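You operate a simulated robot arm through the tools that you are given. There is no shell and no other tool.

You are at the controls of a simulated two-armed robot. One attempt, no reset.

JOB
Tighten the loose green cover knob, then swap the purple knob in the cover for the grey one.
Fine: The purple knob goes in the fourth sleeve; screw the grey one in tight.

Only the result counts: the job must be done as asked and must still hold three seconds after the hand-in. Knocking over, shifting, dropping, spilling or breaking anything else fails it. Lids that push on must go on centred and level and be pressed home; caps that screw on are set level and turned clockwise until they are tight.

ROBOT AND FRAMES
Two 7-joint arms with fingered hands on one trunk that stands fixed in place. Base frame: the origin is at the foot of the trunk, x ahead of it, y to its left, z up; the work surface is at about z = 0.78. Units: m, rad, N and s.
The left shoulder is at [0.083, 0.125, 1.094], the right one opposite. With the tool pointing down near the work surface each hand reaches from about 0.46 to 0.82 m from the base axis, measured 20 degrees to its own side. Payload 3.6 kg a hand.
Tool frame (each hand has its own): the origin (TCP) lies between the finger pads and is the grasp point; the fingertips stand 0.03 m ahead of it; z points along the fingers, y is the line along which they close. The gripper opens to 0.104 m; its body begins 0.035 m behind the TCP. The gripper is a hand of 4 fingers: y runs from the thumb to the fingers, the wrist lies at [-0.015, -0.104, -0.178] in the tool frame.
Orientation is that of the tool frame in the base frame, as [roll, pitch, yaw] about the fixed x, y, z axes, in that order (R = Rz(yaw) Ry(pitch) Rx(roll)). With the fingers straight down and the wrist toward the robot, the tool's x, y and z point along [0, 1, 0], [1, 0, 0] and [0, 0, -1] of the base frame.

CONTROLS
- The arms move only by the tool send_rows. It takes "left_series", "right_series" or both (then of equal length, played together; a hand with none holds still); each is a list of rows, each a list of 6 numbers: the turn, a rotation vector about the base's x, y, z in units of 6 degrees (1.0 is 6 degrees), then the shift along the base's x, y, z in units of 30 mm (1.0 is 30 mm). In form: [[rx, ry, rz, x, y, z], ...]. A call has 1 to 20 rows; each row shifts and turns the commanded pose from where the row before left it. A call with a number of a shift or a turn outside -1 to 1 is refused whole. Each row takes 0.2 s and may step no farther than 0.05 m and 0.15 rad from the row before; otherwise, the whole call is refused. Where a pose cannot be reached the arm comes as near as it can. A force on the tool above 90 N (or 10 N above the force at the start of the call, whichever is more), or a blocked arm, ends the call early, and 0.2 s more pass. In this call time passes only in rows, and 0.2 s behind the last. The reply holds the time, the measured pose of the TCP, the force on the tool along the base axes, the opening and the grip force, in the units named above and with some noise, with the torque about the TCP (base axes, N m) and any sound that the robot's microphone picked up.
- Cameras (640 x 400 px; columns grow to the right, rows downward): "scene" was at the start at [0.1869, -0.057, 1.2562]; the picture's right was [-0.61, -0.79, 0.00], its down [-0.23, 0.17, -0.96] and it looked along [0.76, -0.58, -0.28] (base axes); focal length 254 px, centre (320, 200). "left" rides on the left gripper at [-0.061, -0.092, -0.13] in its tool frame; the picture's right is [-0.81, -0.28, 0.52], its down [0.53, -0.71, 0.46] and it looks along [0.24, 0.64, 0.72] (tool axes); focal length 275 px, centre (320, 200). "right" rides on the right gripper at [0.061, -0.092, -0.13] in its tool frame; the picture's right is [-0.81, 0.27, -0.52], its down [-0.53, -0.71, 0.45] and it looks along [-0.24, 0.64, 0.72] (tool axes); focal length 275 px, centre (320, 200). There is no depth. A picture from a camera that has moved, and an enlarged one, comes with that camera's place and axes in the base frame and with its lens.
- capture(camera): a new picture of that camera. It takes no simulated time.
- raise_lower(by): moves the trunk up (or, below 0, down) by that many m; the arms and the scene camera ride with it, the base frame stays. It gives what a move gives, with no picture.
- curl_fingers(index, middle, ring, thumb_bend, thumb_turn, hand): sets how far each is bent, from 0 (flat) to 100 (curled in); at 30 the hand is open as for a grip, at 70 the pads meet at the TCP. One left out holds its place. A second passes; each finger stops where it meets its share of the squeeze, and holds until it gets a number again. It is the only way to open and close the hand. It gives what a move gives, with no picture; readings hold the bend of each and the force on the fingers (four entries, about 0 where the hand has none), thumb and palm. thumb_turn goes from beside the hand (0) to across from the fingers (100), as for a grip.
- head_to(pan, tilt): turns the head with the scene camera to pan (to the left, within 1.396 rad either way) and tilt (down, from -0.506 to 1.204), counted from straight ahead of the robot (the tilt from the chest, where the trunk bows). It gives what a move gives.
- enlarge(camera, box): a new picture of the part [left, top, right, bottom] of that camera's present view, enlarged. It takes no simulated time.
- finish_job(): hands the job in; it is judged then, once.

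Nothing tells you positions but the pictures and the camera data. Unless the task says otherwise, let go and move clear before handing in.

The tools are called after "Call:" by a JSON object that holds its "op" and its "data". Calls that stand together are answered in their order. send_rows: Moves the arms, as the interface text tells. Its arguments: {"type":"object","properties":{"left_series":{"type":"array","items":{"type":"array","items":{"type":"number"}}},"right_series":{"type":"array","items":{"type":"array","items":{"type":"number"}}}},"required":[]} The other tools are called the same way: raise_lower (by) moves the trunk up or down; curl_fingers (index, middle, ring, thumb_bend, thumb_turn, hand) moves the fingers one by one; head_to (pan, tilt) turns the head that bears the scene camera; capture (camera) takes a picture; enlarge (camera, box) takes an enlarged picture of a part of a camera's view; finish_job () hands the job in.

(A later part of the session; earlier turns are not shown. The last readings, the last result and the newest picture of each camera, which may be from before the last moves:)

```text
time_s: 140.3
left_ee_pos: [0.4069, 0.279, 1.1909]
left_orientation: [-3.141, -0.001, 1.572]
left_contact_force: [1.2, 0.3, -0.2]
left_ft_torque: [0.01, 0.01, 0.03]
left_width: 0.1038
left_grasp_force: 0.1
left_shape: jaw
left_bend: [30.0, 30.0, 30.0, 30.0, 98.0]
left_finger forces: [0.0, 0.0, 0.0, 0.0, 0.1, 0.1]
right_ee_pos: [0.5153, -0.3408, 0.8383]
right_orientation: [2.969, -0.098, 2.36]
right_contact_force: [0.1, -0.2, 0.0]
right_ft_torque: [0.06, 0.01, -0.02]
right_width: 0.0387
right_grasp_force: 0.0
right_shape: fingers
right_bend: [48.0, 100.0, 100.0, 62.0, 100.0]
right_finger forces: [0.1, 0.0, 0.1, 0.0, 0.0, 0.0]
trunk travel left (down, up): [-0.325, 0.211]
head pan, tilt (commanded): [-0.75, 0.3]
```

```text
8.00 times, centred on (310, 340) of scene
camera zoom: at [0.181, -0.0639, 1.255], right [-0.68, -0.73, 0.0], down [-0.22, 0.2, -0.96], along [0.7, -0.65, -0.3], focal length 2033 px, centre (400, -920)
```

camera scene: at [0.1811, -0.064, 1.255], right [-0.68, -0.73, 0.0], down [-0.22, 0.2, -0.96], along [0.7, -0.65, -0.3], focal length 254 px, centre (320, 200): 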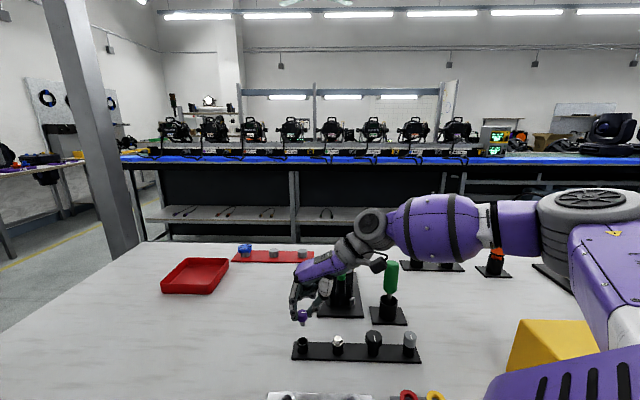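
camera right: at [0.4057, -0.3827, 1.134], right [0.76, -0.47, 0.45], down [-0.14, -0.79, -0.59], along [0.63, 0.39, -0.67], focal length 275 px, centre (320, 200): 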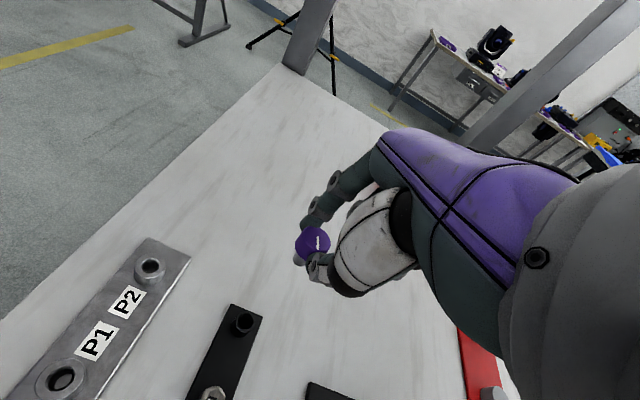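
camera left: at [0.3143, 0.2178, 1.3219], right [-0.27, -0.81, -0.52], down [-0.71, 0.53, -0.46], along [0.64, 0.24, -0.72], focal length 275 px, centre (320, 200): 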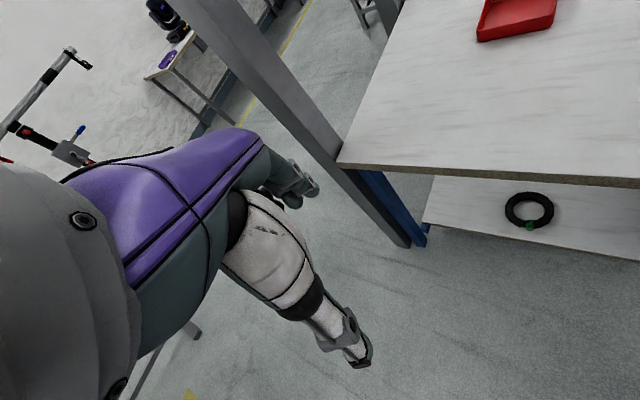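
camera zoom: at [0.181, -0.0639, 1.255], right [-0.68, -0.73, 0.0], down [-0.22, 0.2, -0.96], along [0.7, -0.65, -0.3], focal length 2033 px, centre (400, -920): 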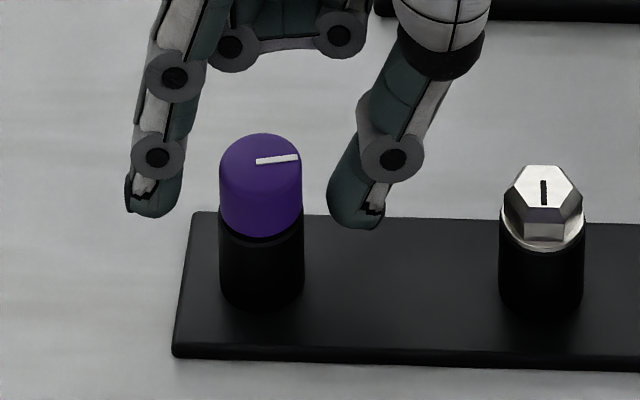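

Purple sits level in the fourth sleeve. I'll lift clear, level the hand, and move toward the grey knob near (0.361, -0.488), adjusting the thumb's turn on the way.

Call:
{"op": "send_rows", "data": {"right_series": [[0, 0, 0, 0, 0, 0.5], [0, 0, 0, 0, 0, 1], [-0.45, 0.12, 0, 0, 0, 1], [-0.45, 0.12, 0, 0, 0, 1], [-0.45, 0.13, 0, 0, 0, 0.6], [-0.48, 0.13, 0, 0, 0, 0]]}}

Call:
{"op": "enlarge", "data": {"camera": "scene", "box": [285, 315, 335, 365]}}

Call:
{"op": "curl_fingers", "data": {"hand": "right", "index": 60, "thumb_bend": 60, "thumb_turn": 90}}

Call:
{"op": "send_rows", "data": {"right_series": [[0, 0, -1, -0.4, -0.4, 0], [0, 0, -1, -0.4, -0.4, 0], [0, 0, -1, -0.4, -0.4, 0], [0, 0, -1, -0.4, -0.4, 0], [0, 0, -1, -0.4, -0.4, 0], [0, 0, -1, -0.4, -0.4, 0], [0, 0, -1, -0.4, -0.4, 0], [0, 0, -1, -0.4, -0.4, 0], [0, 0, -1, -0.4, -0.4, 0], [0, 0, -1, -0.4, -0.4, 0], [0, 0, -1, -0.4, -0.4, 0], [0, 0, -1, -0.4, -0.4, 0]]}}

Call:
{"op": "capture", "data": {"camera": "scene"}}

Call:
{"op": "capture", "data": {"camera": "right"}}

```text
time_s: 141.7
left_ee_pos: [0.4058, 0.2797, 1.1892]
left_orientation: [3.14, -0.001, 1.574]
left_contact_force: [0.0, -0.2, 0.1]
left_ft_torque: [0.0, -0.01, 0.01]
left_width: 0.1037
left_grasp_force: 0.1
left_shape: jaw
left_bend: [30.0, 30.0, 30.0, 30.0, 98.0]
left_finger forces: [0.0, 0.1, 0.0, 0.0, 0.0, 0.1]
right_ee_pos: [0.5144, -0.3405, 0.9603]
right_orientation: [3.141, -0.001, 2.351]
right_contact_force: [-0.1, 0.4, 0.4]
right_ft_torque: [0.02, 0.0, 0.0]
right_width: 0.0383
right_grasp_force: 0.0
right_shape: fingers
right_bend: [48.0, 100.0, 100.0, 62.0, 100.0]
right_finger forces: [0.0, 0.0, 0.0, 0.1, 0.1, 0.1]
trunk travel left (down, up): [-0.325, 0.211]
head pan, tilt (commanded): [-0.75, 0.3]
```

```text
8.00 times, centred on (310, 340) of scene
camera zoom: at [0.1811, -0.0638, 1.255], right [-0.68, -0.73, 0.0], down [-0.22, 0.2, -0.96], along [0.7, -0.65, -0.3], focal length 2033 px, centre (400, -920)
```

zoom: 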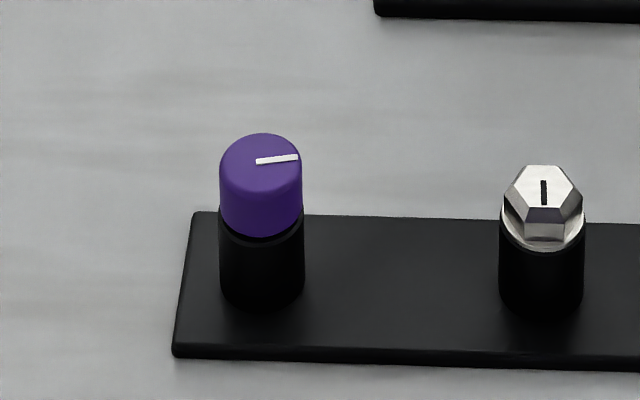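

```text
time_s: 142.7
left_ee_pos: [0.4069, 0.2796, 1.1911]
left_orientation: [-3.141, 0.0, 1.572]
left_contact_force: [0.1, 0.3, 0.7]
left_ft_torque: [0.05, -0.03, 0.01]
left_width: 0.1037
left_grasp_force: 0.1
left_shape: jaw
left_bend: [30.0, 30.0, 30.0, 30.0, 98.0]
left_finger forces: [0.1, 0.0, 0.0, 0.1, 0.0, 0.0]
right_ee_pos: [0.5138, -0.3411, 0.9605]
right_orientation: [3.141, 0.0, 2.35]
right_contact_force: [0.6, -0.3, 0.3]
right_ft_torque: [-0.01, 0.03, -0.02]
right_width: 0.0273
right_grasp_force: 0.1
right_shape: fingers
right_bend: [60.0, 100.0, 100.0, 60.0, 91.0]
right_finger forces: [0.0, 0.0, 0.1, 0.0, 0.1, 0.1]
trunk travel left (down, up): [-0.325, 0.211]
head pan, tilt (commanded): [-0.75, 0.3]
```

```text
time_s: 145.3
left_ee_pos: [0.4058, 0.2801, 1.1891]
left_orientation: [3.141, 0.0, 1.571]
left_contact_force: [0.0, 0.0, 0.0]
left_ft_torque: [-0.04, 0.02, -0.01]
left_width: 0.1039
left_grasp_force: 0.0
left_shape: jaw
left_bend: [30.0, 30.0, 30.0, 30.0, 98.0]
left_finger forces: [0.0, 0.0, 0.0, 0.0, 0.0, 0.0]
right_ee_pos: [0.3703, -0.4845, 0.9609]
right_orientation: [3.141, 0.001, 1.092]
right_contact_force: [0.2, -0.6, 0.0]
right_ft_torque: [-0.01, -0.01, 0.01]
right_width: 0.0273
right_grasp_force: 0.1
right_shape: fingers
right_bend: [60.0, 100.0, 100.0, 60.0, 91.0]
right_finger forces: [0.0, 0.0, 0.0, 0.1, 0.0, 0.0]
trunk travel left (down, up): [-0.325, 0.211]
head pan, tilt (commanded): [-0.75, 0.3]
```

```text
taken
camera scene: at [0.181, -0.0639, 1.2551], right [-0.68, -0.73, 0.0], down [-0.22, 0.2, -0.96], along [0.7, -0.65, -0.3], focal length 254 px, centre (320, 200)
```

scene: 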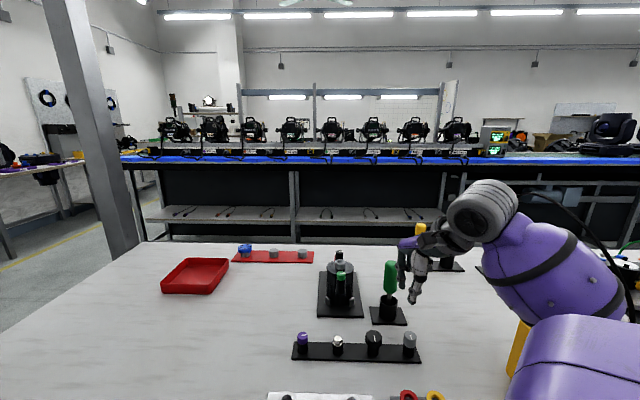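

```text
taken
camera right: at [0.3159, -0.3894, 1.0912], right [-0.13, -0.85, 0.52], down [-0.88, -0.14, -0.46], along [0.46, -0.51, -0.72], focal length 275 px, centre (320, 200)
```

right: 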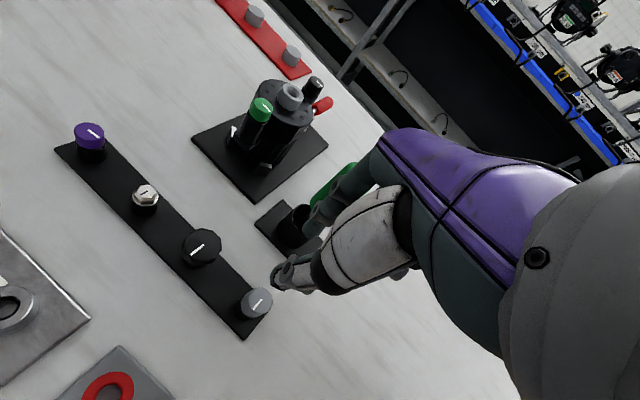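

The green-handled tool stands near (0.45, -0.55), so at yaw 62° the hand would be close to it when lowered, and I'll use about 134° there instead. First I'll check the thumb alignment from this view.

Call:
{"op": "enlarge", "data": {"camera": "scene", "box": [385, 240, 445, 310]}}

Call:
{"op": "enlarge", "data": {"camera": "right", "box": [220, 180, 360, 340]}}

```text
5.71 times, centred on (415, 275) of scene
camera zoom: at [0.181, -0.0639, 1.2551], right [-0.68, -0.73, 0.0], down [-0.22, 0.2, -0.96], along [0.7, -0.65, -0.3], focal length 1452 px, centre (-223, -229)
```

zoom: 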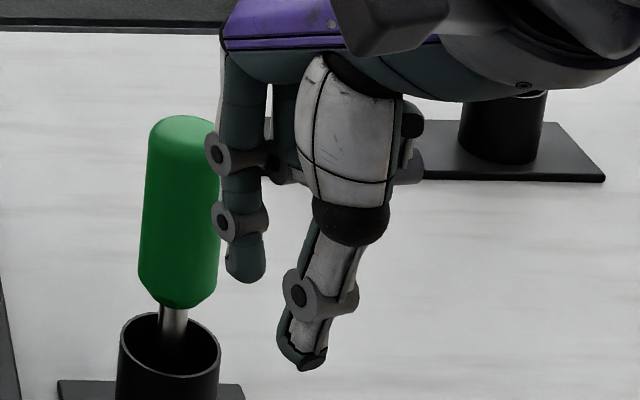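

```text
2.50 times, centred on (290, 260) of right
camera zoom: at [0.3159, -0.3894, 1.0912], right [-0.13, -0.85, 0.52], down [-0.88, -0.14, -0.46], along [0.46, -0.51, -0.72], focal length 688 px, centre (395, 50)
```

zoom: 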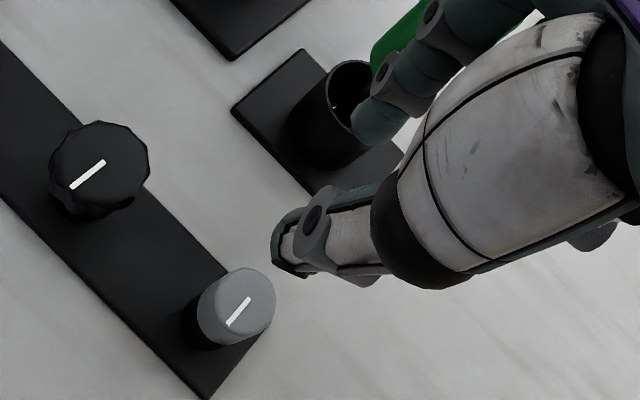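

With thumb_turn at 90 the thumb lines up with the index (pinch centre at tool x about +8 mm). I'll yaw to about 135° over the grey knob, away from the green-handled tool, and recheck its position.

Call:
{"op": "curl_fingers", "data": {"hand": "right", "index": 49, "thumb_bend": 49}}

Call:
{"op": "send_rows", "data": {"right_series": [[0, 0, 1, 0, 0, 0], [0, 0, 1, 0, 0, 0], [0, 0, 1, 0, 0, 0], [0, 0, 1, 0, 0, 0], [0, 0, 1, -0.02, -0.05, 0], [0, 0, 1, -0.02, -0.05, 0], [0, 0, 1, -0.02, -0.05, 0], [0, 0, 1, -0.02, -0.05, 0], [0, 0, 1, -0.02, -0.05, 0], [0, 0, 1, -0.02, -0.05, 0], [0, 0, 1, -0.02, -0.05, 0], [0, 0, 1, 0, 0, 0]]}}

Call:
{"op": "enlarge", "data": {"camera": "right", "box": [180, 200, 360, 360]}}

Call:
{"op": "capture", "data": {"camera": "scene"}}

Call:
{"op": "enlarge", "data": {"camera": "scene", "box": [370, 240, 450, 370]}}

```text
time_s: 146.3
left_ee_pos: [0.4054, 0.28, 1.1903]
left_orientation: [3.141, -0.001, 1.573]
left_contact_force: [1.3, 0.2, -0.5]
left_ft_torque: [0.01, -0.01, 0.01]
left_width: 0.1038
left_grasp_force: 0.0
left_shape: jaw
left_bend: [30.0, 30.0, 30.0, 30.0, 98.0]
left_finger forces: [0.0, 0.1, 0.0, 0.1, 0.0, 0.0]
right_ee_pos: [0.3705, -0.4846, 0.9607]
right_orientation: [3.141, -0.001, 1.095]
right_contact_force: [-0.1, -0.1, 0.0]
right_ft_torque: [-0.01, 0.02, 0.04]
right_width: 0.0556
right_grasp_force: 0.0
right_shape: fingers
right_bend: [49.0, 100.0, 100.0, 49.0, 90.0]
right_finger forces: [0.0, 0.1, 0.0, 0.0, 0.0, 0.1]
trunk travel left (down, up): [-0.325, 0.211]
head pan, tilt (commanded): [-0.75, 0.3]
```

```text
time_s: 148.9
left_ee_pos: [0.4057, 0.2792, 1.1895]
left_orientation: [-3.142, -0.001, 1.572]
left_contact_force: [0.2, -1.2, 0.7]
left_ft_torque: [0.03, -0.01, -0.02]
left_width: 0.1039
left_grasp_force: 0.0
left_shape: jaw
left_bend: [30.0, 30.0, 30.0, 30.0, 98.0]
left_finger forces: [0.1, 0.0, 0.1, 0.1, 0.0, 0.1]
right_ee_pos: [0.367, -0.4943, 0.9613]
right_orientation: [-3.14, -0.001, 2.352]
right_contact_force: [-0.4, 0.5, 0.5]
right_ft_torque: [0.03, -0.02, 0.0]
right_width: 0.0556
right_grasp_force: 0.0
right_shape: fingers
right_bend: [49.0, 100.0, 100.0, 49.0, 90.0]
right_finger forces: [0.0, 0.1, 0.1, 0.0, 0.0, 0.0]
trunk travel left (down, up): [-0.325, 0.211]
head pan, tilt (commanded): [-0.75, 0.3]
```

```text
2.50 times, centred on (270, 280) of right
camera zoom: at [0.2575, -0.5177, 1.0913], right [0.77, -0.38, 0.52], down [-0.13, -0.88, -0.46], along [0.63, 0.28, -0.72], focal length 688 px, centre (445, 0)
```

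zoom: 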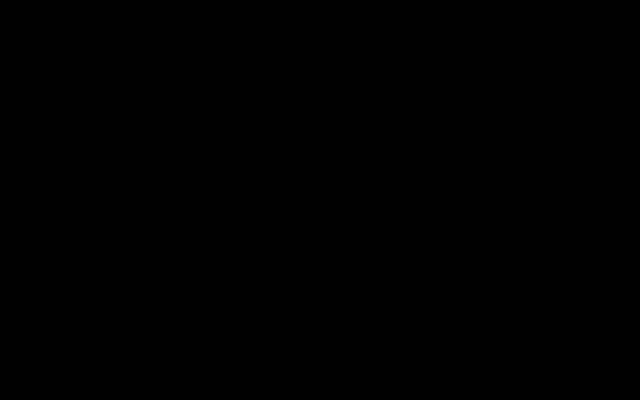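

```text
taken
camera scene: at [0.1811, -0.0639, 1.255], right [-0.68, -0.73, 0.0], down [-0.22, 0.2, -0.96], along [0.7, -0.65, -0.3], focal length 254 px, centre (320, 200)
```

scene: 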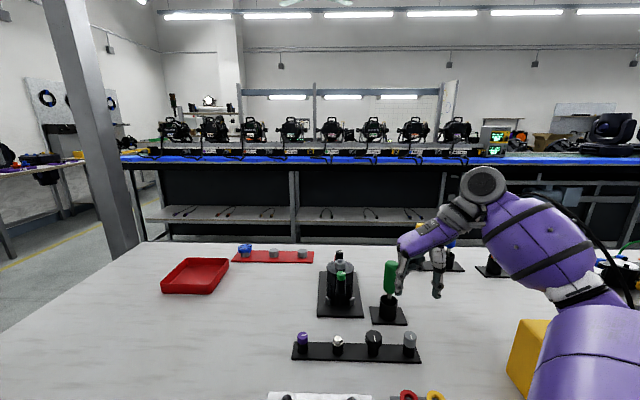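

```text
3.08 times, centred on (410, 305) of scene
camera zoom: at [0.1811, -0.0639, 1.255], right [-0.68, -0.73, 0.0], down [-0.22, 0.2, -0.96], along [0.7, -0.65, -0.3], focal length 782 px, centre (43, -123)
```

zoom: 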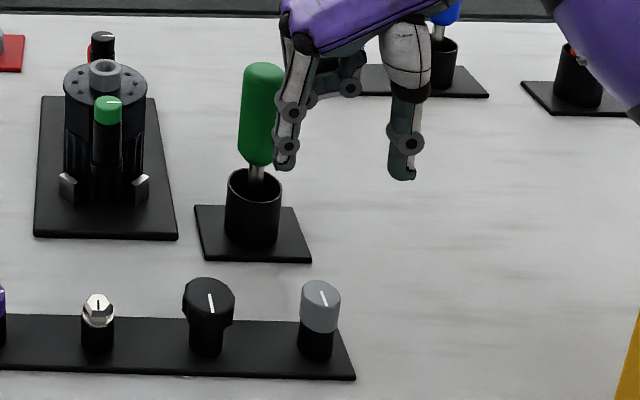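

The hand camera's picture is black, so something is blocking it. I'll check the full view.

Call:
{"op": "capture", "data": {"camera": "right"}}

Call:
{"op": "head_to", "data": {"pan": -1.2, "tilt": 0.5}}

Call:
{"op": "capture", "data": {"camera": "scene"}}

Call:
{"op": "capture", "data": {"camera": "left"}}

```text
taken
camera right: at [0.2575, -0.5177, 1.0913], right [0.77, -0.38, 0.52], down [-0.13, -0.88, -0.46], along [0.63, 0.28, -0.72], focal length 275 px, centre (320, 200)
```

right: 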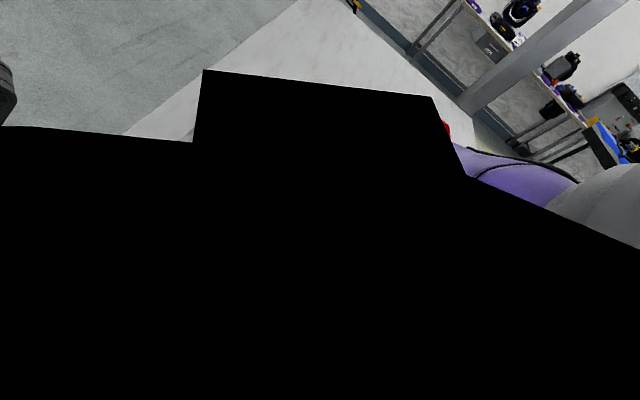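

```text
time_s: 149.8
left_ee_pos: [0.4057, 0.2804, 1.1908]
left_orientation: [3.141, 0.001, 1.572]
left_contact_force: [0.4, -0.5, -0.1]
left_ft_torque: [0.05, 0.0, 0.01]
left_width: 0.1039
left_grasp_force: 0.1
left_shape: jaw
left_bend: [30.0, 30.0, 30.0, 30.0, 98.0]
left_finger forces: [0.0, 0.0, 0.0, 0.0, 0.0, 0.0]
right_ee_pos: [0.3675, -0.4965, 0.9612]
right_orientation: [3.141, -0.001, 2.35]
right_contact_force: [-0.6, 0.7, -0.7]
right_ft_torque: [0.04, -0.02, 0.02]
right_width: 0.0553
right_grasp_force: 0.1
right_shape: fingers
right_bend: [49.0, 100.0, 100.0, 49.0, 90.0]
right_finger forces: [0.0, 0.0, 0.1, 0.0, 0.0, 0.0]
trunk travel left (down, up): [-0.325, 0.211]
head pan, tilt (commanded): [-1.201, 0.499]
```

```text
taken
camera scene: at [0.1457, -0.085, 1.2367], right [-0.93, -0.36, 0.0], down [-0.17, 0.45, -0.88], along [0.32, -0.82, -0.48], focal length 254 px, centre (320, 200)
```

scene: 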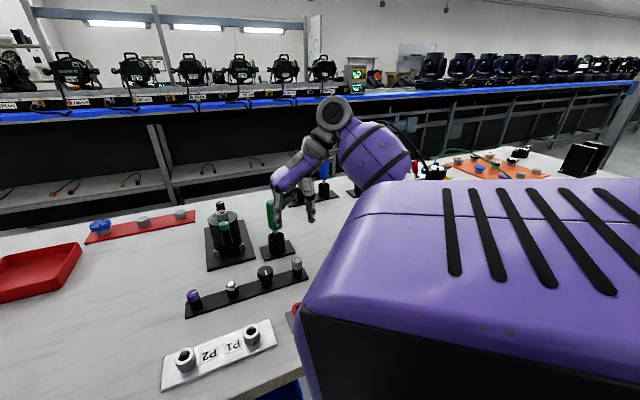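

```text
taken
camera left: at [0.3143, 0.2178, 1.3219], right [-0.27, -0.81, -0.52], down [-0.71, 0.53, -0.46], along [0.64, 0.24, -0.72], focal length 275 px, centre (320, 200)
```

left: 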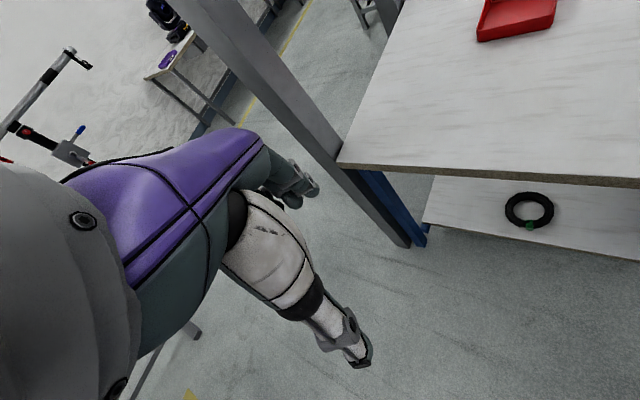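

At this yaw the robot's own arm blocks the hand camera. I'll use yaw about 0° instead, with the hand's back pointing away from the green-handled tool, so I can see the grey knob.

Call:
{"op": "send_rows", "data": {"right_series": [[0, 0, -1, 0, 0, 0.2], [0, 0, -1, 0, 0, 0.2], [0, 0, -1, 0, 0, 0.2], [0, 0, -1, 0, 0, 0], [0, 0, -1, 0, 0, 0], [0, 0, -1, 0, 0, 0], [0, 0, -1, 0, 0, 0], [0, 0, -1, 0, 0, 0], [0, 0, -1, 0, 0, 0], [0, 0, -1, 0, 0, 0], [0, 0, -1, -0.05, 0.02, 0], [0, 0, -1, -0.05, 0.02, 0], [0, 0, -1, -0.05, 0.02, 0], [0, 0, -1, -0.05, 0.02, 0], [0, 0, -1, -0.05, 0.02, 0], [0, 0, -1, -0.05, 0.02, 0], [0, 0, -1, -0.05, 0.02, 0], [0, 0, -1, -0.05, 0.02, 0], [0, 0, -1, -0.05, 0.02, 0], [0, 0, -1, -0.05, 0.02, 0]]}}

Call:
{"op": "send_rows", "data": {"right_series": [[0, 0, -1, 0, 0, 0], [0, 0, -1, 0, 0, 0]]}}

Call:
{"op": "capture", "data": {"camera": "right"}}

Call:
{"op": "capture", "data": {"camera": "scene"}}

```text
time_s: 154.0
left_ee_pos: [0.4061, 0.2809, 1.1898]
left_orientation: [-3.142, 0.001, 1.572]
left_contact_force: [0.1, 0.0, -0.1]
left_ft_torque: [-0.02, -0.01, 0.01]
left_width: 0.1037
left_grasp_force: 0.1
left_shape: jaw
left_bend: [30.0, 30.0, 30.0, 30.0, 98.0]
left_finger forces: [0.1, 0.1, 0.0, 0.1, 0.0, 0.0]
right_ee_pos: [0.3515, -0.4885, 0.9793]
right_orientation: [3.14, -0.002, 0.254]
right_contact_force: [-0.5, -0.2, 1.0]
right_ft_torque: [-0.01, 0.0, 0.0]
right_width: 0.0554
right_grasp_force: 0.1
right_shape: fingers
right_bend: [49.0, 100.0, 100.0, 49.0, 90.0]
right_finger forces: [0.1, 0.1, 0.1, 0.0, 0.0, 0.0]
trunk travel left (down, up): [-0.325, 0.211]
head pan, tilt (commanded): [-1.201, 0.499]
```

```text
time_s: 154.6
left_ee_pos: [0.4063, 0.2799, 1.1909]
left_orientation: [3.141, 0.0, 1.573]
left_contact_force: [-1.4, 0.0, 0.1]
left_ft_torque: [0.0, -0.03, 0.01]
left_width: 0.1037
left_grasp_force: 0.1
left_shape: jaw
left_bend: [30.0, 30.0, 30.0, 30.0, 98.0]
left_finger forces: [0.0, 0.1, 0.1, 0.0, 0.0, 0.0]
right_ee_pos: [0.3519, -0.4905, 0.9781]
right_orientation: [-3.142, -0.002, 0.045]
right_contact_force: [-0.6, -0.5, -0.8]
right_ft_torque: [-0.03, 0.03, -0.02]
right_width: 0.0555
right_grasp_force: 0.0
right_shape: fingers
right_bend: [49.0, 100.0, 100.0, 49.0, 90.0]
right_finger forces: [0.1, 0.1, 0.0, 0.0, 0.0, 0.0]
trunk travel left (down, up): [-0.325, 0.211]
head pan, tilt (commanded): [-1.201, 0.499]
```

```text
taken
camera right: at [0.4078, -0.396, 1.1091], right [-0.8, -0.31, 0.52], down [-0.56, 0.69, -0.46], along [-0.21, -0.66, -0.72], focal length 275 px, centre (320, 200)
```

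right: 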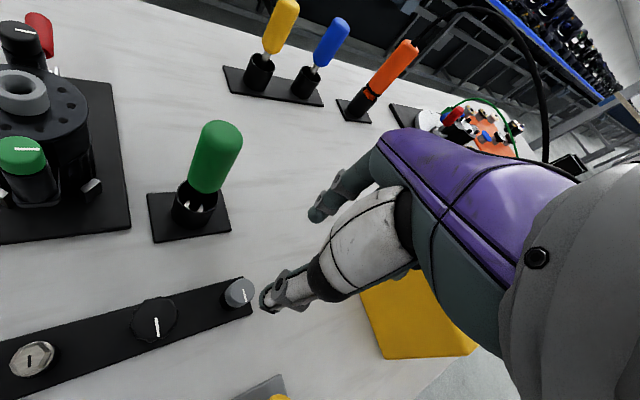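

```text
taken
camera scene: at [0.1458, -0.085, 1.2366], right [-0.93, -0.36, 0.0], down [-0.17, 0.45, -0.88], along [0.32, -0.82, -0.48], focal length 254 px, centre (320, 200)
```

scene: 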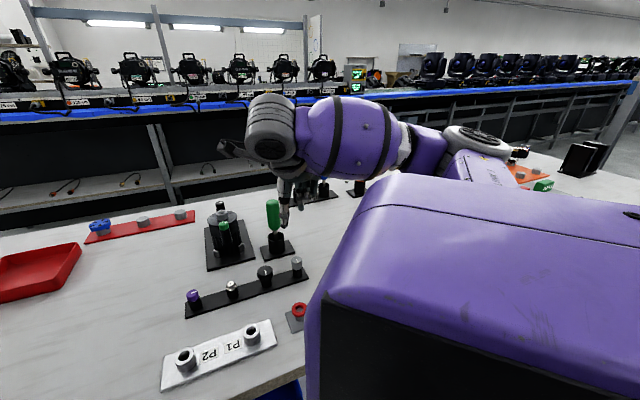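

Now the view is clear. I'll zoom in on the grey knob to get its position.

Call:
{"op": "enlarge", "data": {"camera": "right", "box": [180, 240, 330, 340]}}

Call:
{"op": "enlarge", "data": {"camera": "scene", "box": [255, 180, 315, 285]}}

```text
4.00 times, centred on (255, 290) of right
camera zoom: at [0.4078, -0.396, 1.1091], right [-0.8, -0.31, 0.52], down [-0.56, 0.69, -0.46], along [-0.21, -0.66, -0.72], focal length 1101 px, centre (580, -160)
```

zoom: 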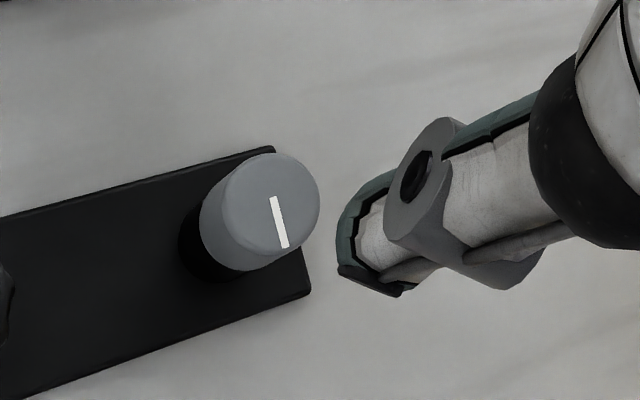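

```text
3.81 times, centred on (285, 232) of scene
camera zoom: at [0.1458, -0.085, 1.2366], right [-0.93, -0.36, 0.0], down [-0.17, 0.45, -0.88], along [0.32, -0.82, -0.48], focal length 968 px, centre (453, 76)
```

zoom: 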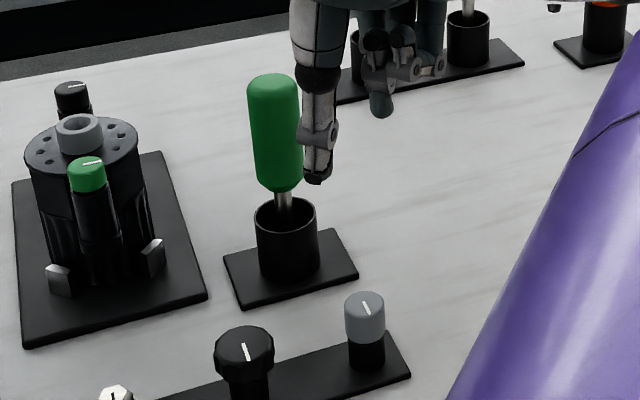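

The views agree on the grey knob at (0.359, -0.489) with its top at about z 0.8325. The pinch is already within about 1 mm of it, so I'll descend partway and check.

Call:
{"op": "send_rows", "data": {"right_series": [[0, 0, 0, -0.02, 0.03, -0.8], [0, 0, 0, 0, 0, -0.8], [0, 0, 0, 0, 0, -0.8], [0, 0, 0, 0, 0, -0.8]]}}

Call:
{"op": "enlarge", "data": {"camera": "right", "box": [210, 210, 350, 320]}}

Call:
{"op": "enlarge", "data": {"camera": "scene", "box": [255, 190, 345, 290]}}

```text
time_s: 155.6
left_ee_pos: [0.4059, 0.2799, 1.1906]
left_orientation: [-3.142, 0.001, 1.574]
left_contact_force: [0.4, 0.8, -1.2]
left_ft_torque: [0.03, 0.0, -0.01]
left_width: 0.1036
left_grasp_force: 0.0
left_shape: jaw
left_bend: [30.0, 30.0, 30.0, 30.0, 98.0]
left_finger forces: [0.0, 0.0, 0.0, 0.0, 0.0, 0.0]
right_ee_pos: [0.3517, -0.4894, 0.8826]
right_orientation: [-3.14, 0.001, 0.047]
right_contact_force: [0.1, -0.3, 0.0]
right_ft_torque: [0.04, -0.01, 0.0]
right_width: 0.0553
right_grasp_force: 0.1
right_shape: fingers
right_bend: [49.0, 100.0, 100.0, 49.0, 90.0]
right_finger forces: [0.0, 0.1, 0.0, 0.0, 0.0, 0.0]
trunk travel left (down, up): [-0.325, 0.211]
head pan, tilt (commanded): [-1.201, 0.499]
```

```text
3.64 times, centred on (280, 265) of right
camera zoom: at [0.4068, -0.3953, 1.013], right [-0.8, -0.31, 0.52], down [-0.57, 0.69, -0.46], along [-0.21, -0.66, -0.72], focal length 1001 px, centre (466, -36)
```

zoom: 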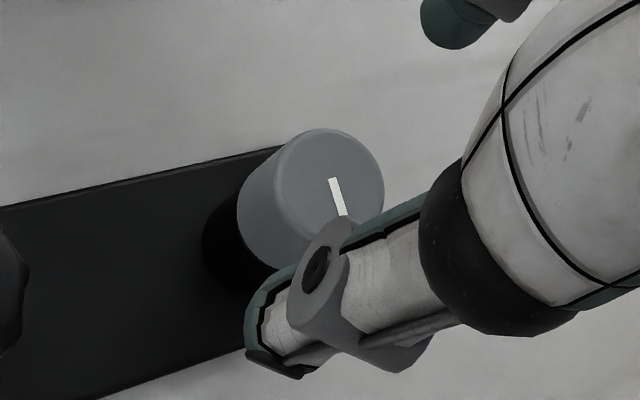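

```text
4.00 times, centred on (300, 240) of scene
camera zoom: at [0.1457, -0.0851, 1.2366], right [-0.93, -0.36, 0.0], down [-0.17, 0.45, -0.88], along [0.32, -0.82, -0.48], focal length 1017 px, centre (400, 40)
```

zoom: 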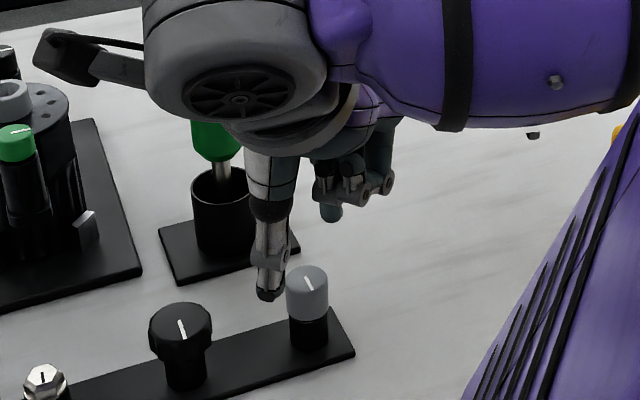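

Call:
{"op": "send_rows", "data": {"right_series": [[0, 0, 0, 0.06, 0.02, -0.6], [0, 0, 0, 0, 0, -0.6]]}}

Call:
{"op": "enlarge", "data": {"camera": "right", "box": [210, 210, 350, 320]}}

Call:
{"op": "enlarge", "data": {"camera": "scene", "box": [265, 210, 345, 300]}}

```text
time_s: 156.2
left_ee_pos: [0.4075, 0.2794, 1.1908]
left_orientation: [3.14, -0.001, 1.571]
left_contact_force: [0.3, -0.7, 0.2]
left_ft_torque: [0.0, 0.01, 0.02]
left_width: 0.1038
left_grasp_force: 0.1
left_shape: jaw
left_bend: [30.0, 30.0, 30.0, 30.0, 98.0]
left_finger forces: [0.0, 0.1, 0.1, 0.0, 0.0, 0.0]
right_ee_pos: [0.3532, -0.4871, 0.8472]
right_orientation: [3.14, -0.001, 0.046]
right_contact_force: [-0.3, 0.5, 0.2]
right_ft_torque: [0.04, 0.0, 0.0]
right_width: 0.0557
right_grasp_force: 0.0
right_shape: fingers
right_bend: [49.0, 100.0, 100.0, 49.0, 90.0]
right_finger forces: [0.1, 0.0, 0.0, 0.0, 0.0, 0.0]
trunk travel left (down, up): [-0.325, 0.211]
head pan, tilt (commanded): [-1.201, 0.499]
```

```text
3.64 times, centred on (280, 265) of right
camera zoom: at [0.409, -0.3944, 0.9772], right [-0.8, -0.31, 0.52], down [-0.57, 0.69, -0.46], along [-0.21, -0.66, -0.72], focal length 1001 px, centre (466, -36)
```

zoom: 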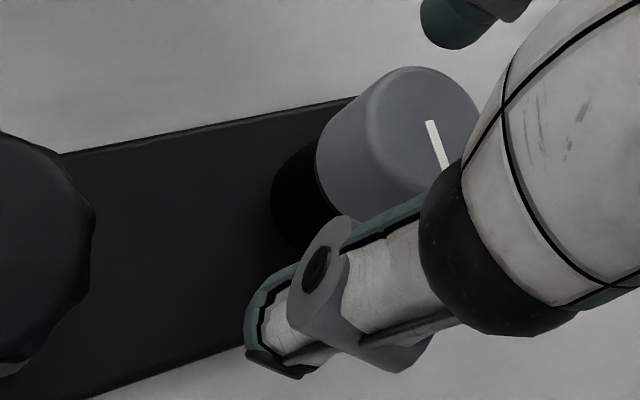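

```text
4.44 times, centred on (305, 255) of scene
camera zoom: at [0.1457, -0.0851, 1.2366], right [-0.93, -0.36, 0.0], down [-0.17, 0.45, -0.88], along [0.32, -0.82, -0.48], focal length 1130 px, centre (387, -44)
```

zoom: 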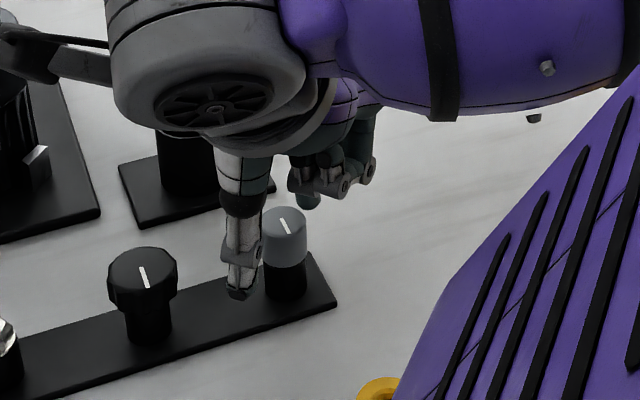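

The grey knob is centred between the fingertips. I'll close on it.

Call:
{"op": "curl_fingers", "data": {"hand": "right", "index": 78, "thumb_bend": 74}}

Call:
{"op": "enlarge", "data": {"camera": "right", "box": [210, 210, 350, 320]}}

Call:
{"op": "enlarge", "data": {"camera": "scene", "box": [265, 210, 345, 300]}}

```text
time_s: 157.2
left_ee_pos: [0.4062, 0.2794, 1.1912]
left_orientation: [-3.141, -0.001, 1.573]
left_contact_force: [-0.1, 0.6, 0.7]
left_ft_torque: [0.03, 0.0, 0.0]
left_width: 0.1038
left_grasp_force: 0.1
left_shape: jaw
left_bend: [30.0, 30.0, 30.0, 30.0, 98.0]
left_finger forces: [0.0, 0.0, 0.0, 0.0, 0.0, 0.1]
right_ee_pos: [0.3536, -0.4875, 0.8473]
right_orientation: [3.141, 0.001, 0.047]
right_contact_force: [-0.5, -1.1, 0.2]
right_ft_torque: [-0.03, 0.0, -0.01]
right_width: 0.0181
right_grasp_force: 11.2
right_shape: fingers
right_bend: [72.0, 100.0, 100.0, 66.0, 90.0]
right_finger forces: [11.5, 0.0, 0.0, 0.1, 11.4, 0.1]
trunk travel left (down, up): [-0.325, 0.211]
head pan, tilt (commanded): [-1.201, 0.499]
```

```text
3.64 times, centred on (280, 265) of right
camera zoom: at [0.4089, -0.3943, 0.9773], right [-0.8, -0.31, 0.52], down [-0.57, 0.69, -0.46], along [-0.21, -0.66, -0.72], focal length 1001 px, centre (466, -36)
```

zoom: 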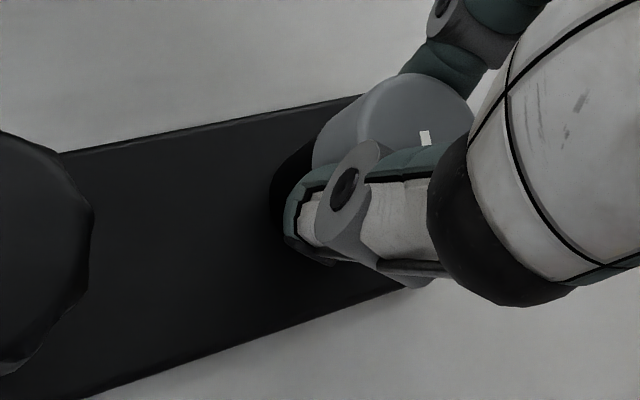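

```text
4.44 times, centred on (305, 255) of scene
camera zoom: at [0.1457, -0.0851, 1.2366], right [-0.93, -0.36, 0.0], down [-0.17, 0.45, -0.88], along [0.32, -0.82, -0.48], focal length 1130 px, centre (387, -44)
```

zoom: 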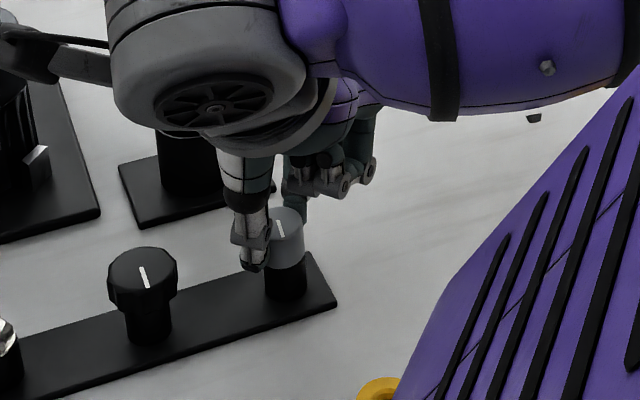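

Balanced grip at about 11 N per digit. I'll lift the grey knob out.

Call:
{"op": "send_rows", "data": {"right_series": [[0, 0, 0, 0, 0, 0.3], [0, 0, 0, 0, 0, 0.5], [0, 0, 0, 0, 0, 0.6], [0, 0, 0, 0, 0, 0.6]]}}

Call:
{"op": "enlarge", "data": {"camera": "right", "box": [210, 210, 350, 320]}}

Call:
{"op": "enlarge", "data": {"camera": "scene", "box": [265, 190, 345, 290]}}

```text
time_s: 158.2
left_ee_pos: [0.4063, 0.2801, 1.1895]
left_orientation: [-3.141, 0.0, 1.573]
left_contact_force: [-0.5, -0.5, 0.3]
left_ft_torque: [-0.03, -0.01, -0.02]
left_width: 0.1038
left_grasp_force: 0.0
left_shape: jaw
left_bend: [30.0, 30.0, 30.0, 30.0, 98.0]
left_finger forces: [0.0, 0.0, 0.1, 0.0, 0.0, 0.0]
right_ee_pos: [0.3521, -0.4873, 0.9065]
right_orientation: [-3.142, 0.0, 0.047]
right_contact_force: [0.8, -1.0, 0.2]
right_ft_torque: [0.02, -0.01, 0.01]
right_width: 0.0184
right_grasp_force: 11.4
right_shape: fingers
right_bend: [72.0, 100.0, 100.0, 66.0, 90.0]
right_finger forces: [11.5, 0.0, 0.0, 0.0, 11.3, 0.0]
trunk travel left (down, up): [-0.325, 0.211]
head pan, tilt (commanded): [-1.201, 0.499]
```

```text
3.64 times, centred on (280, 265) of right
camera zoom: at [0.4091, -0.394, 1.0373], right [-0.8, -0.31, 0.52], down [-0.57, 0.69, -0.46], along [-0.21, -0.66, -0.72], focal length 1001 px, centre (466, -36)
```

zoom: 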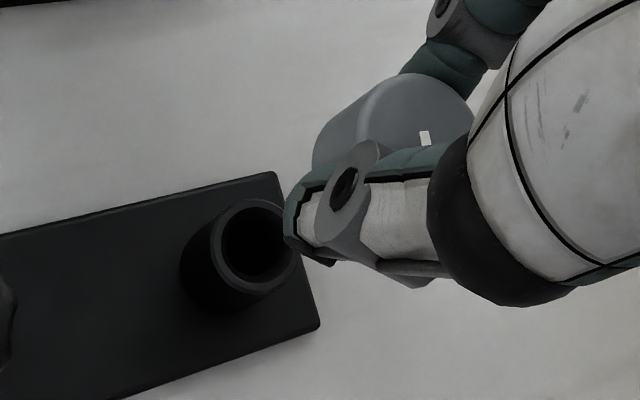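

```text
4.00 times, centred on (305, 240) of scene
camera zoom: at [0.1456, -0.085, 1.2366], right [-0.93, -0.36, 0.0], down [-0.17, 0.45, -0.88], along [0.32, -0.82, -0.48], focal length 1017 px, centre (380, 40)
```

zoom: 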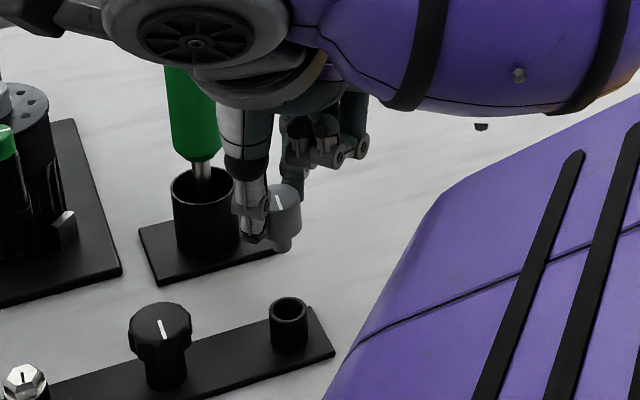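

The grey knob is out with its stem and upright in the grip. I'll raise it well above the green-handled tool and carry it toward the cover.

Call:
{"op": "send_rows", "data": {"right_series": [[0, 0, 0, 0, 0, 0.95], [0, 0, 0, 0, 0, 0.95], [0, 0, 0, 0, 0, 0.95], [0, 0, 0, 0, 0, 0.95], [0, 0, 0, 0, 0, 0.8], [0, 0, 1, 0.2, 0, 0], [0, 0, 1, 0.5, 0, 0], [0, 0, 1, 0.5, 0, 0], [0, 0, 1, 0.5, 0, 0], [0, 0, 1, 0.5, 0, 0], [0, 0, 1, 0.5, -0.05, 0], [0, 0, 1, 0.5, -0.05, 0], [0, 0, 1, 0.5, -0.05, 0], [0, 0, 1, 0.5, -0.1, 0], [0, 0, 1, 0.5, -0.1, 0], [0, 0, 1, 0.5, -0.1, 0], [0, 0, 1, 0.5, -0.1, 0], [0, 0, 1, 0.5, -0.1, 0], [0, 0, 1, 0.5, -0.1, 0], [0, 0, 1, 0.5, -0.1, 0]]}}

Call:
{"op": "head_to", "data": {"pan": -0.75, "tilt": 0.3}}

Call:
{"op": "capture", "data": {"camera": "scene"}}

Call:
{"op": "capture", "data": {"camera": "right"}}

```text
time_s: 162.4
left_ee_pos: [0.4068, 0.2801, 1.1906]
left_orientation: [-3.139, 0.0, 1.572]
left_contact_force: [1.4, -0.5, -0.4]
left_ft_torque: [-0.01, -0.01, 0.02]
left_width: 0.1039
left_grasp_force: 0.0
left_shape: jaw
left_bend: [30.0, 30.0, 30.0, 30.0, 98.0]
left_finger forces: [0.0, 0.0, 0.0, 0.0, 0.0, 0.0]
right_ee_pos: [0.5603, -0.5311, 1.0034]
right_orientation: [3.141, 0.001, 1.619]
right_contact_force: [0.4, -0.2, -0.5]
right_ft_torque: [0.0, -0.02, -0.02]
right_width: 0.0182
right_grasp_force: 11.0
right_shape: fingers
right_bend: [72.0, 100.0, 100.0, 66.0, 90.0]
right_finger forces: [11.1, 0.0, 0.0, 0.1, 11.1, 0.0]
right hand out of reach, approached as far as the arm can: row 3, 4, 5
trunk travel left (down, up): [-0.325, 0.211]
head pan, tilt (commanded): [-1.201, 0.499]
```

```text
time_s: 163.3
left_ee_pos: [0.4072, 0.28, 1.1909]
left_orientation: [3.141, 0.001, 1.571]
left_contact_force: [0.2, 0.5, -0.5]
left_ft_torque: [-0.02, -0.03, 0.04]
left_width: 0.1036
left_grasp_force: 0.1
left_shape: jaw
left_bend: [30.0, 30.0, 30.0, 30.0, 98.0]
left_finger forces: [0.0, 0.0, 0.0, 0.1, 0.1, 0.0]
right_ee_pos: [0.5604, -0.5307, 1.0033]
right_orientation: [3.141, -0.001, 1.617]
right_contact_force: [-0.4, -0.6, 0.0]
right_ft_torque: [-0.02, 0.02, 0.01]
right_width: 0.0181
right_grasp_force: 11.5
right_shape: fingers
right_bend: [72.0, 100.0, 100.0, 66.0, 90.0]
right_finger forces: [11.2, 0.1, 0.1, 0.0, 11.1, 0.0]
trunk travel left (down, up): [-0.325, 0.211]
head pan, tilt (commanded): [-0.75, 0.3]
```

```text
taken
camera scene: at [0.181, -0.064, 1.255], right [-0.68, -0.73, 0.0], down [-0.22, 0.2, -0.96], along [0.7, -0.65, -0.3], focal length 254 px, centre (320, 200)
```

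scene: 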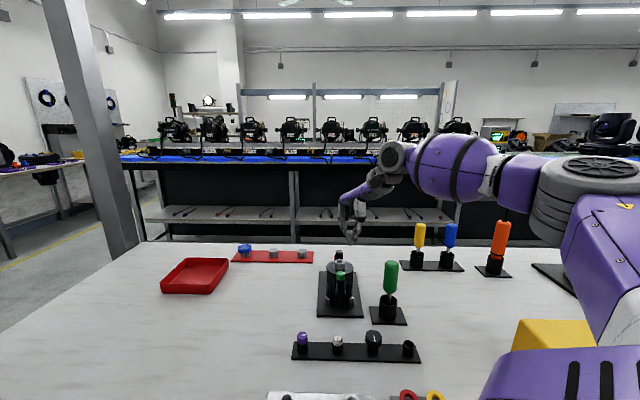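

```text
taken
camera right: at [0.4647, -0.4747, 1.1341], right [0.31, -0.8, 0.52], down [-0.69, -0.57, -0.46], along [0.66, -0.21, -0.72], focal length 275 px, centre (320, 200)
```

right: 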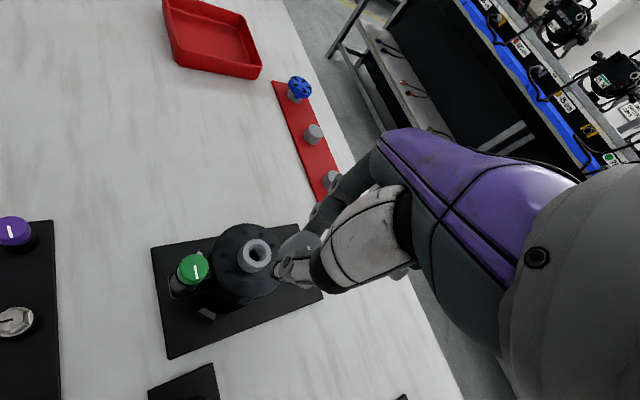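

The grey knob is near the cover and everything is still in place. I'll look closely at how it sits in the grip and where the boss hole is.

Call:
{"op": "enlarge", "data": {"camera": "scene", "box": [320, 190, 385, 285]}}

Call:
{"op": "enlarge", "data": {"camera": "right", "box": [200, 200, 360, 320]}}

```text
4.21 times, centred on (352, 238) of scene
camera zoom: at [0.181, -0.064, 1.255], right [-0.68, -0.73, 0.0], down [-0.22, 0.2, -0.96], along [0.7, -0.65, -0.3], focal length 1070 px, centre (183, 42)
```

zoom: 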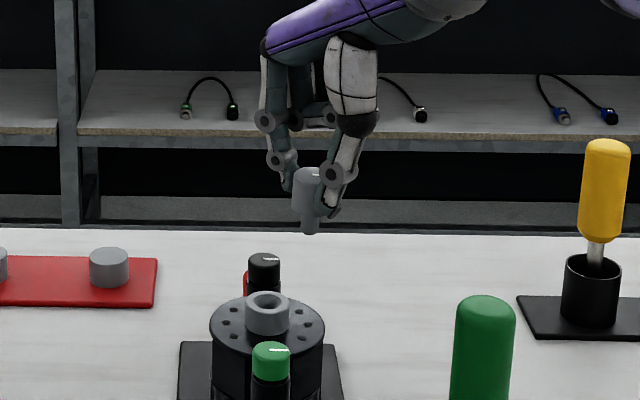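

```text
3.33 times, centred on (280, 260) of right
camera zoom: at [0.4647, -0.4747, 1.1341], right [0.31, -0.8, 0.52], down [-0.69, -0.57, -0.46], along [0.66, -0.21, -0.72], focal length 918 px, centre (453, 0)
```

zoom: 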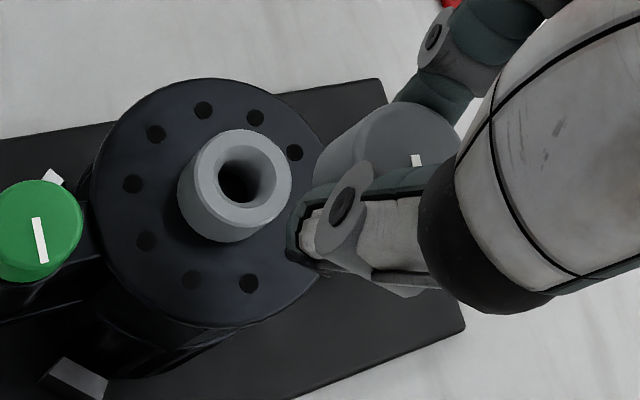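

The boss is confirmed at about (0.5787, -0.5105), and the grey knob sits at tool x +8 mm, upright. I'll align it above the boss at yaw about 123° with the stem tip just above the hole.

Call:
{"op": "send_rows", "data": {"right_series": [[0, 0, 1, 0.2, 0.12, 0], [0, 0, 1, 0.2, 0.12, 0], [0, 0, 1, 0.2, 0.12, -0.3], [0, 0, 1, 0.2, 0.12, -0.4], [0, 0, 1, 0, 0, -0.4]]}}

Call:
{"op": "enlarge", "data": {"camera": "scene", "box": [320, 210, 370, 285]}}

Call:
{"op": "enlarge", "data": {"camera": "right", "box": [200, 200, 360, 320]}}

```text
time_s: 164.5
left_ee_pos: [0.4054, 0.28, 1.1903]
left_orientation: [3.141, 0.0, 1.572]
left_contact_force: [-0.4, -0.3, -0.1]
left_ft_torque: [0.0, 0.02, -0.03]
left_width: 0.1037
left_grasp_force: 0.0
left_shape: jaw
left_bend: [30.0, 30.0, 30.0, 30.0, 98.0]
left_finger forces: [0.1, 0.0, 0.0, 0.0, 0.0, 0.0]
right_ee_pos: [0.5857, -0.5162, 0.9698]
right_orientation: [3.141, 0.0, 2.142]
right_contact_force: [-1.2, 0.3, -0.6]
right_ft_torque: [-0.02, -0.03, -0.02]
right_width: 0.0183
right_grasp_force: 11.5
right_shape: fingers
right_bend: [72.0, 100.0, 100.0, 66.0, 90.0]
right_finger forces: [11.1, 0.0, 0.0, 0.0, 11.1, 0.0]
trunk travel left (down, up): [-0.325, 0.211]
head pan, tilt (commanded): [-0.75, 0.3]
```

```text
5.33 times, centred on (345, 248) of scene
camera zoom: at [0.1813, -0.064, 1.255], right [-0.68, -0.73, 0.0], down [-0.22, 0.2, -0.96], along [0.7, -0.65, -0.3], focal length 1356 px, centre (187, -53)
```

zoom: 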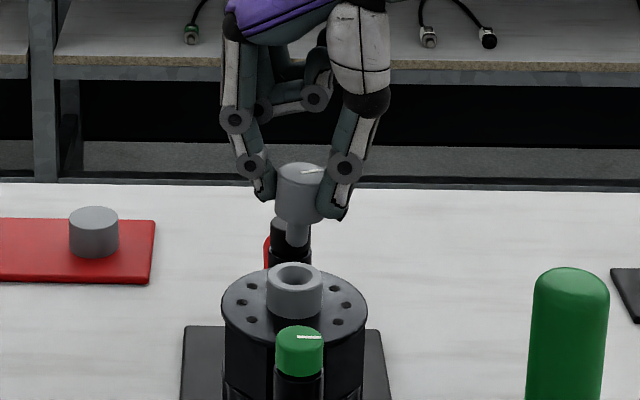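

```text
3.33 times, centred on (280, 260) of right
camera zoom: at [0.4733, -0.5157, 1.1003], right [0.67, -0.53, 0.52], down [-0.31, -0.83, -0.46], along [0.68, 0.14, -0.72], focal length 918 px, centre (453, 0)
```

zoom: 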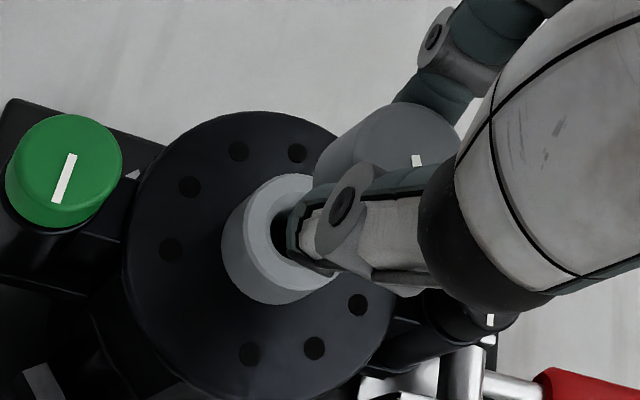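

Alignment in the scene view is within about 1 mm. I'll lower until the stem tip is just above the rim and look again.

Call:
{"op": "send_rows", "data": {"right_series": [[0, 0, 0, 0.027, 0.03, -0.3], [0, 0, 0, 0, 0, -0.17]]}}

Call:
{"op": "enlarge", "data": {"camera": "scene", "box": [328, 225, 364, 275]}}

Call:
{"op": "enlarge", "data": {"camera": "right", "box": [230, 210, 330, 310]}}

```text
time_s: 165.1
left_ee_pos: [0.4054, 0.2801, 1.1903]
left_orientation: [3.141, 0.0, 1.574]
left_contact_force: [-0.9, 0.5, -0.3]
left_ft_torque: [0.0, 0.03, -0.01]
left_width: 0.1037
left_grasp_force: 0.1
left_shape: jaw
left_bend: [30.0, 30.0, 30.0, 30.0, 98.0]
left_finger forces: [0.0, 0.0, 0.1, 0.1, 0.0, 0.0]
right_ee_pos: [0.5853, -0.5151, 0.9573]
right_orientation: [3.14, -0.001, 2.142]
right_contact_force: [-0.1, -0.3, -1.2]
right_ft_torque: [-0.01, 0.0, 0.01]
right_width: 0.0183
right_grasp_force: 10.6
right_shape: fingers
right_bend: [72.0, 100.0, 100.0, 66.0, 90.0]
right_finger forces: [11.1, 0.1, 0.1, 0.1, 11.1, 0.0]
trunk travel left (down, up): [-0.325, 0.211]
head pan, tilt (commanded): [-0.75, 0.3]
```

```text
8.00 times, centred on (346, 250) of scene
camera zoom: at [0.181, -0.0638, 1.2551], right [-0.68, -0.73, 0.0], down [-0.22, 0.2, -0.96], along [0.7, -0.65, -0.3], focal length 2033 px, centre (112, -200)
```

zoom: 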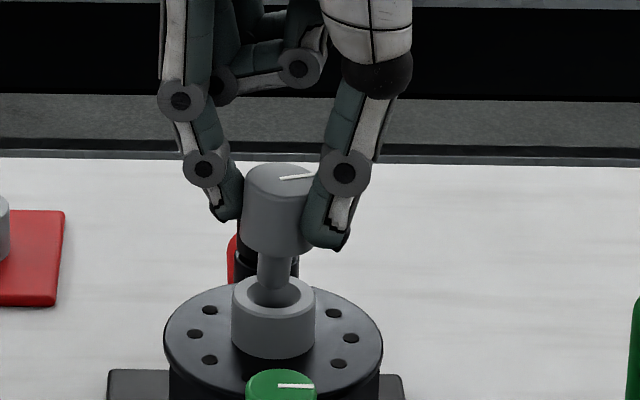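

```text
4.00 times, centred on (280, 260) of right
camera zoom: at [0.4735, -0.5144, 1.0866], right [0.67, -0.53, 0.52], down [-0.31, -0.83, -0.46], along [0.68, 0.14, -0.72], focal length 1101 px, centre (480, -40)
```

zoom: 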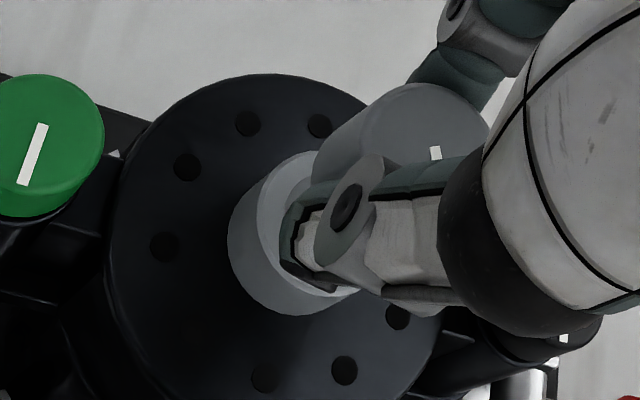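

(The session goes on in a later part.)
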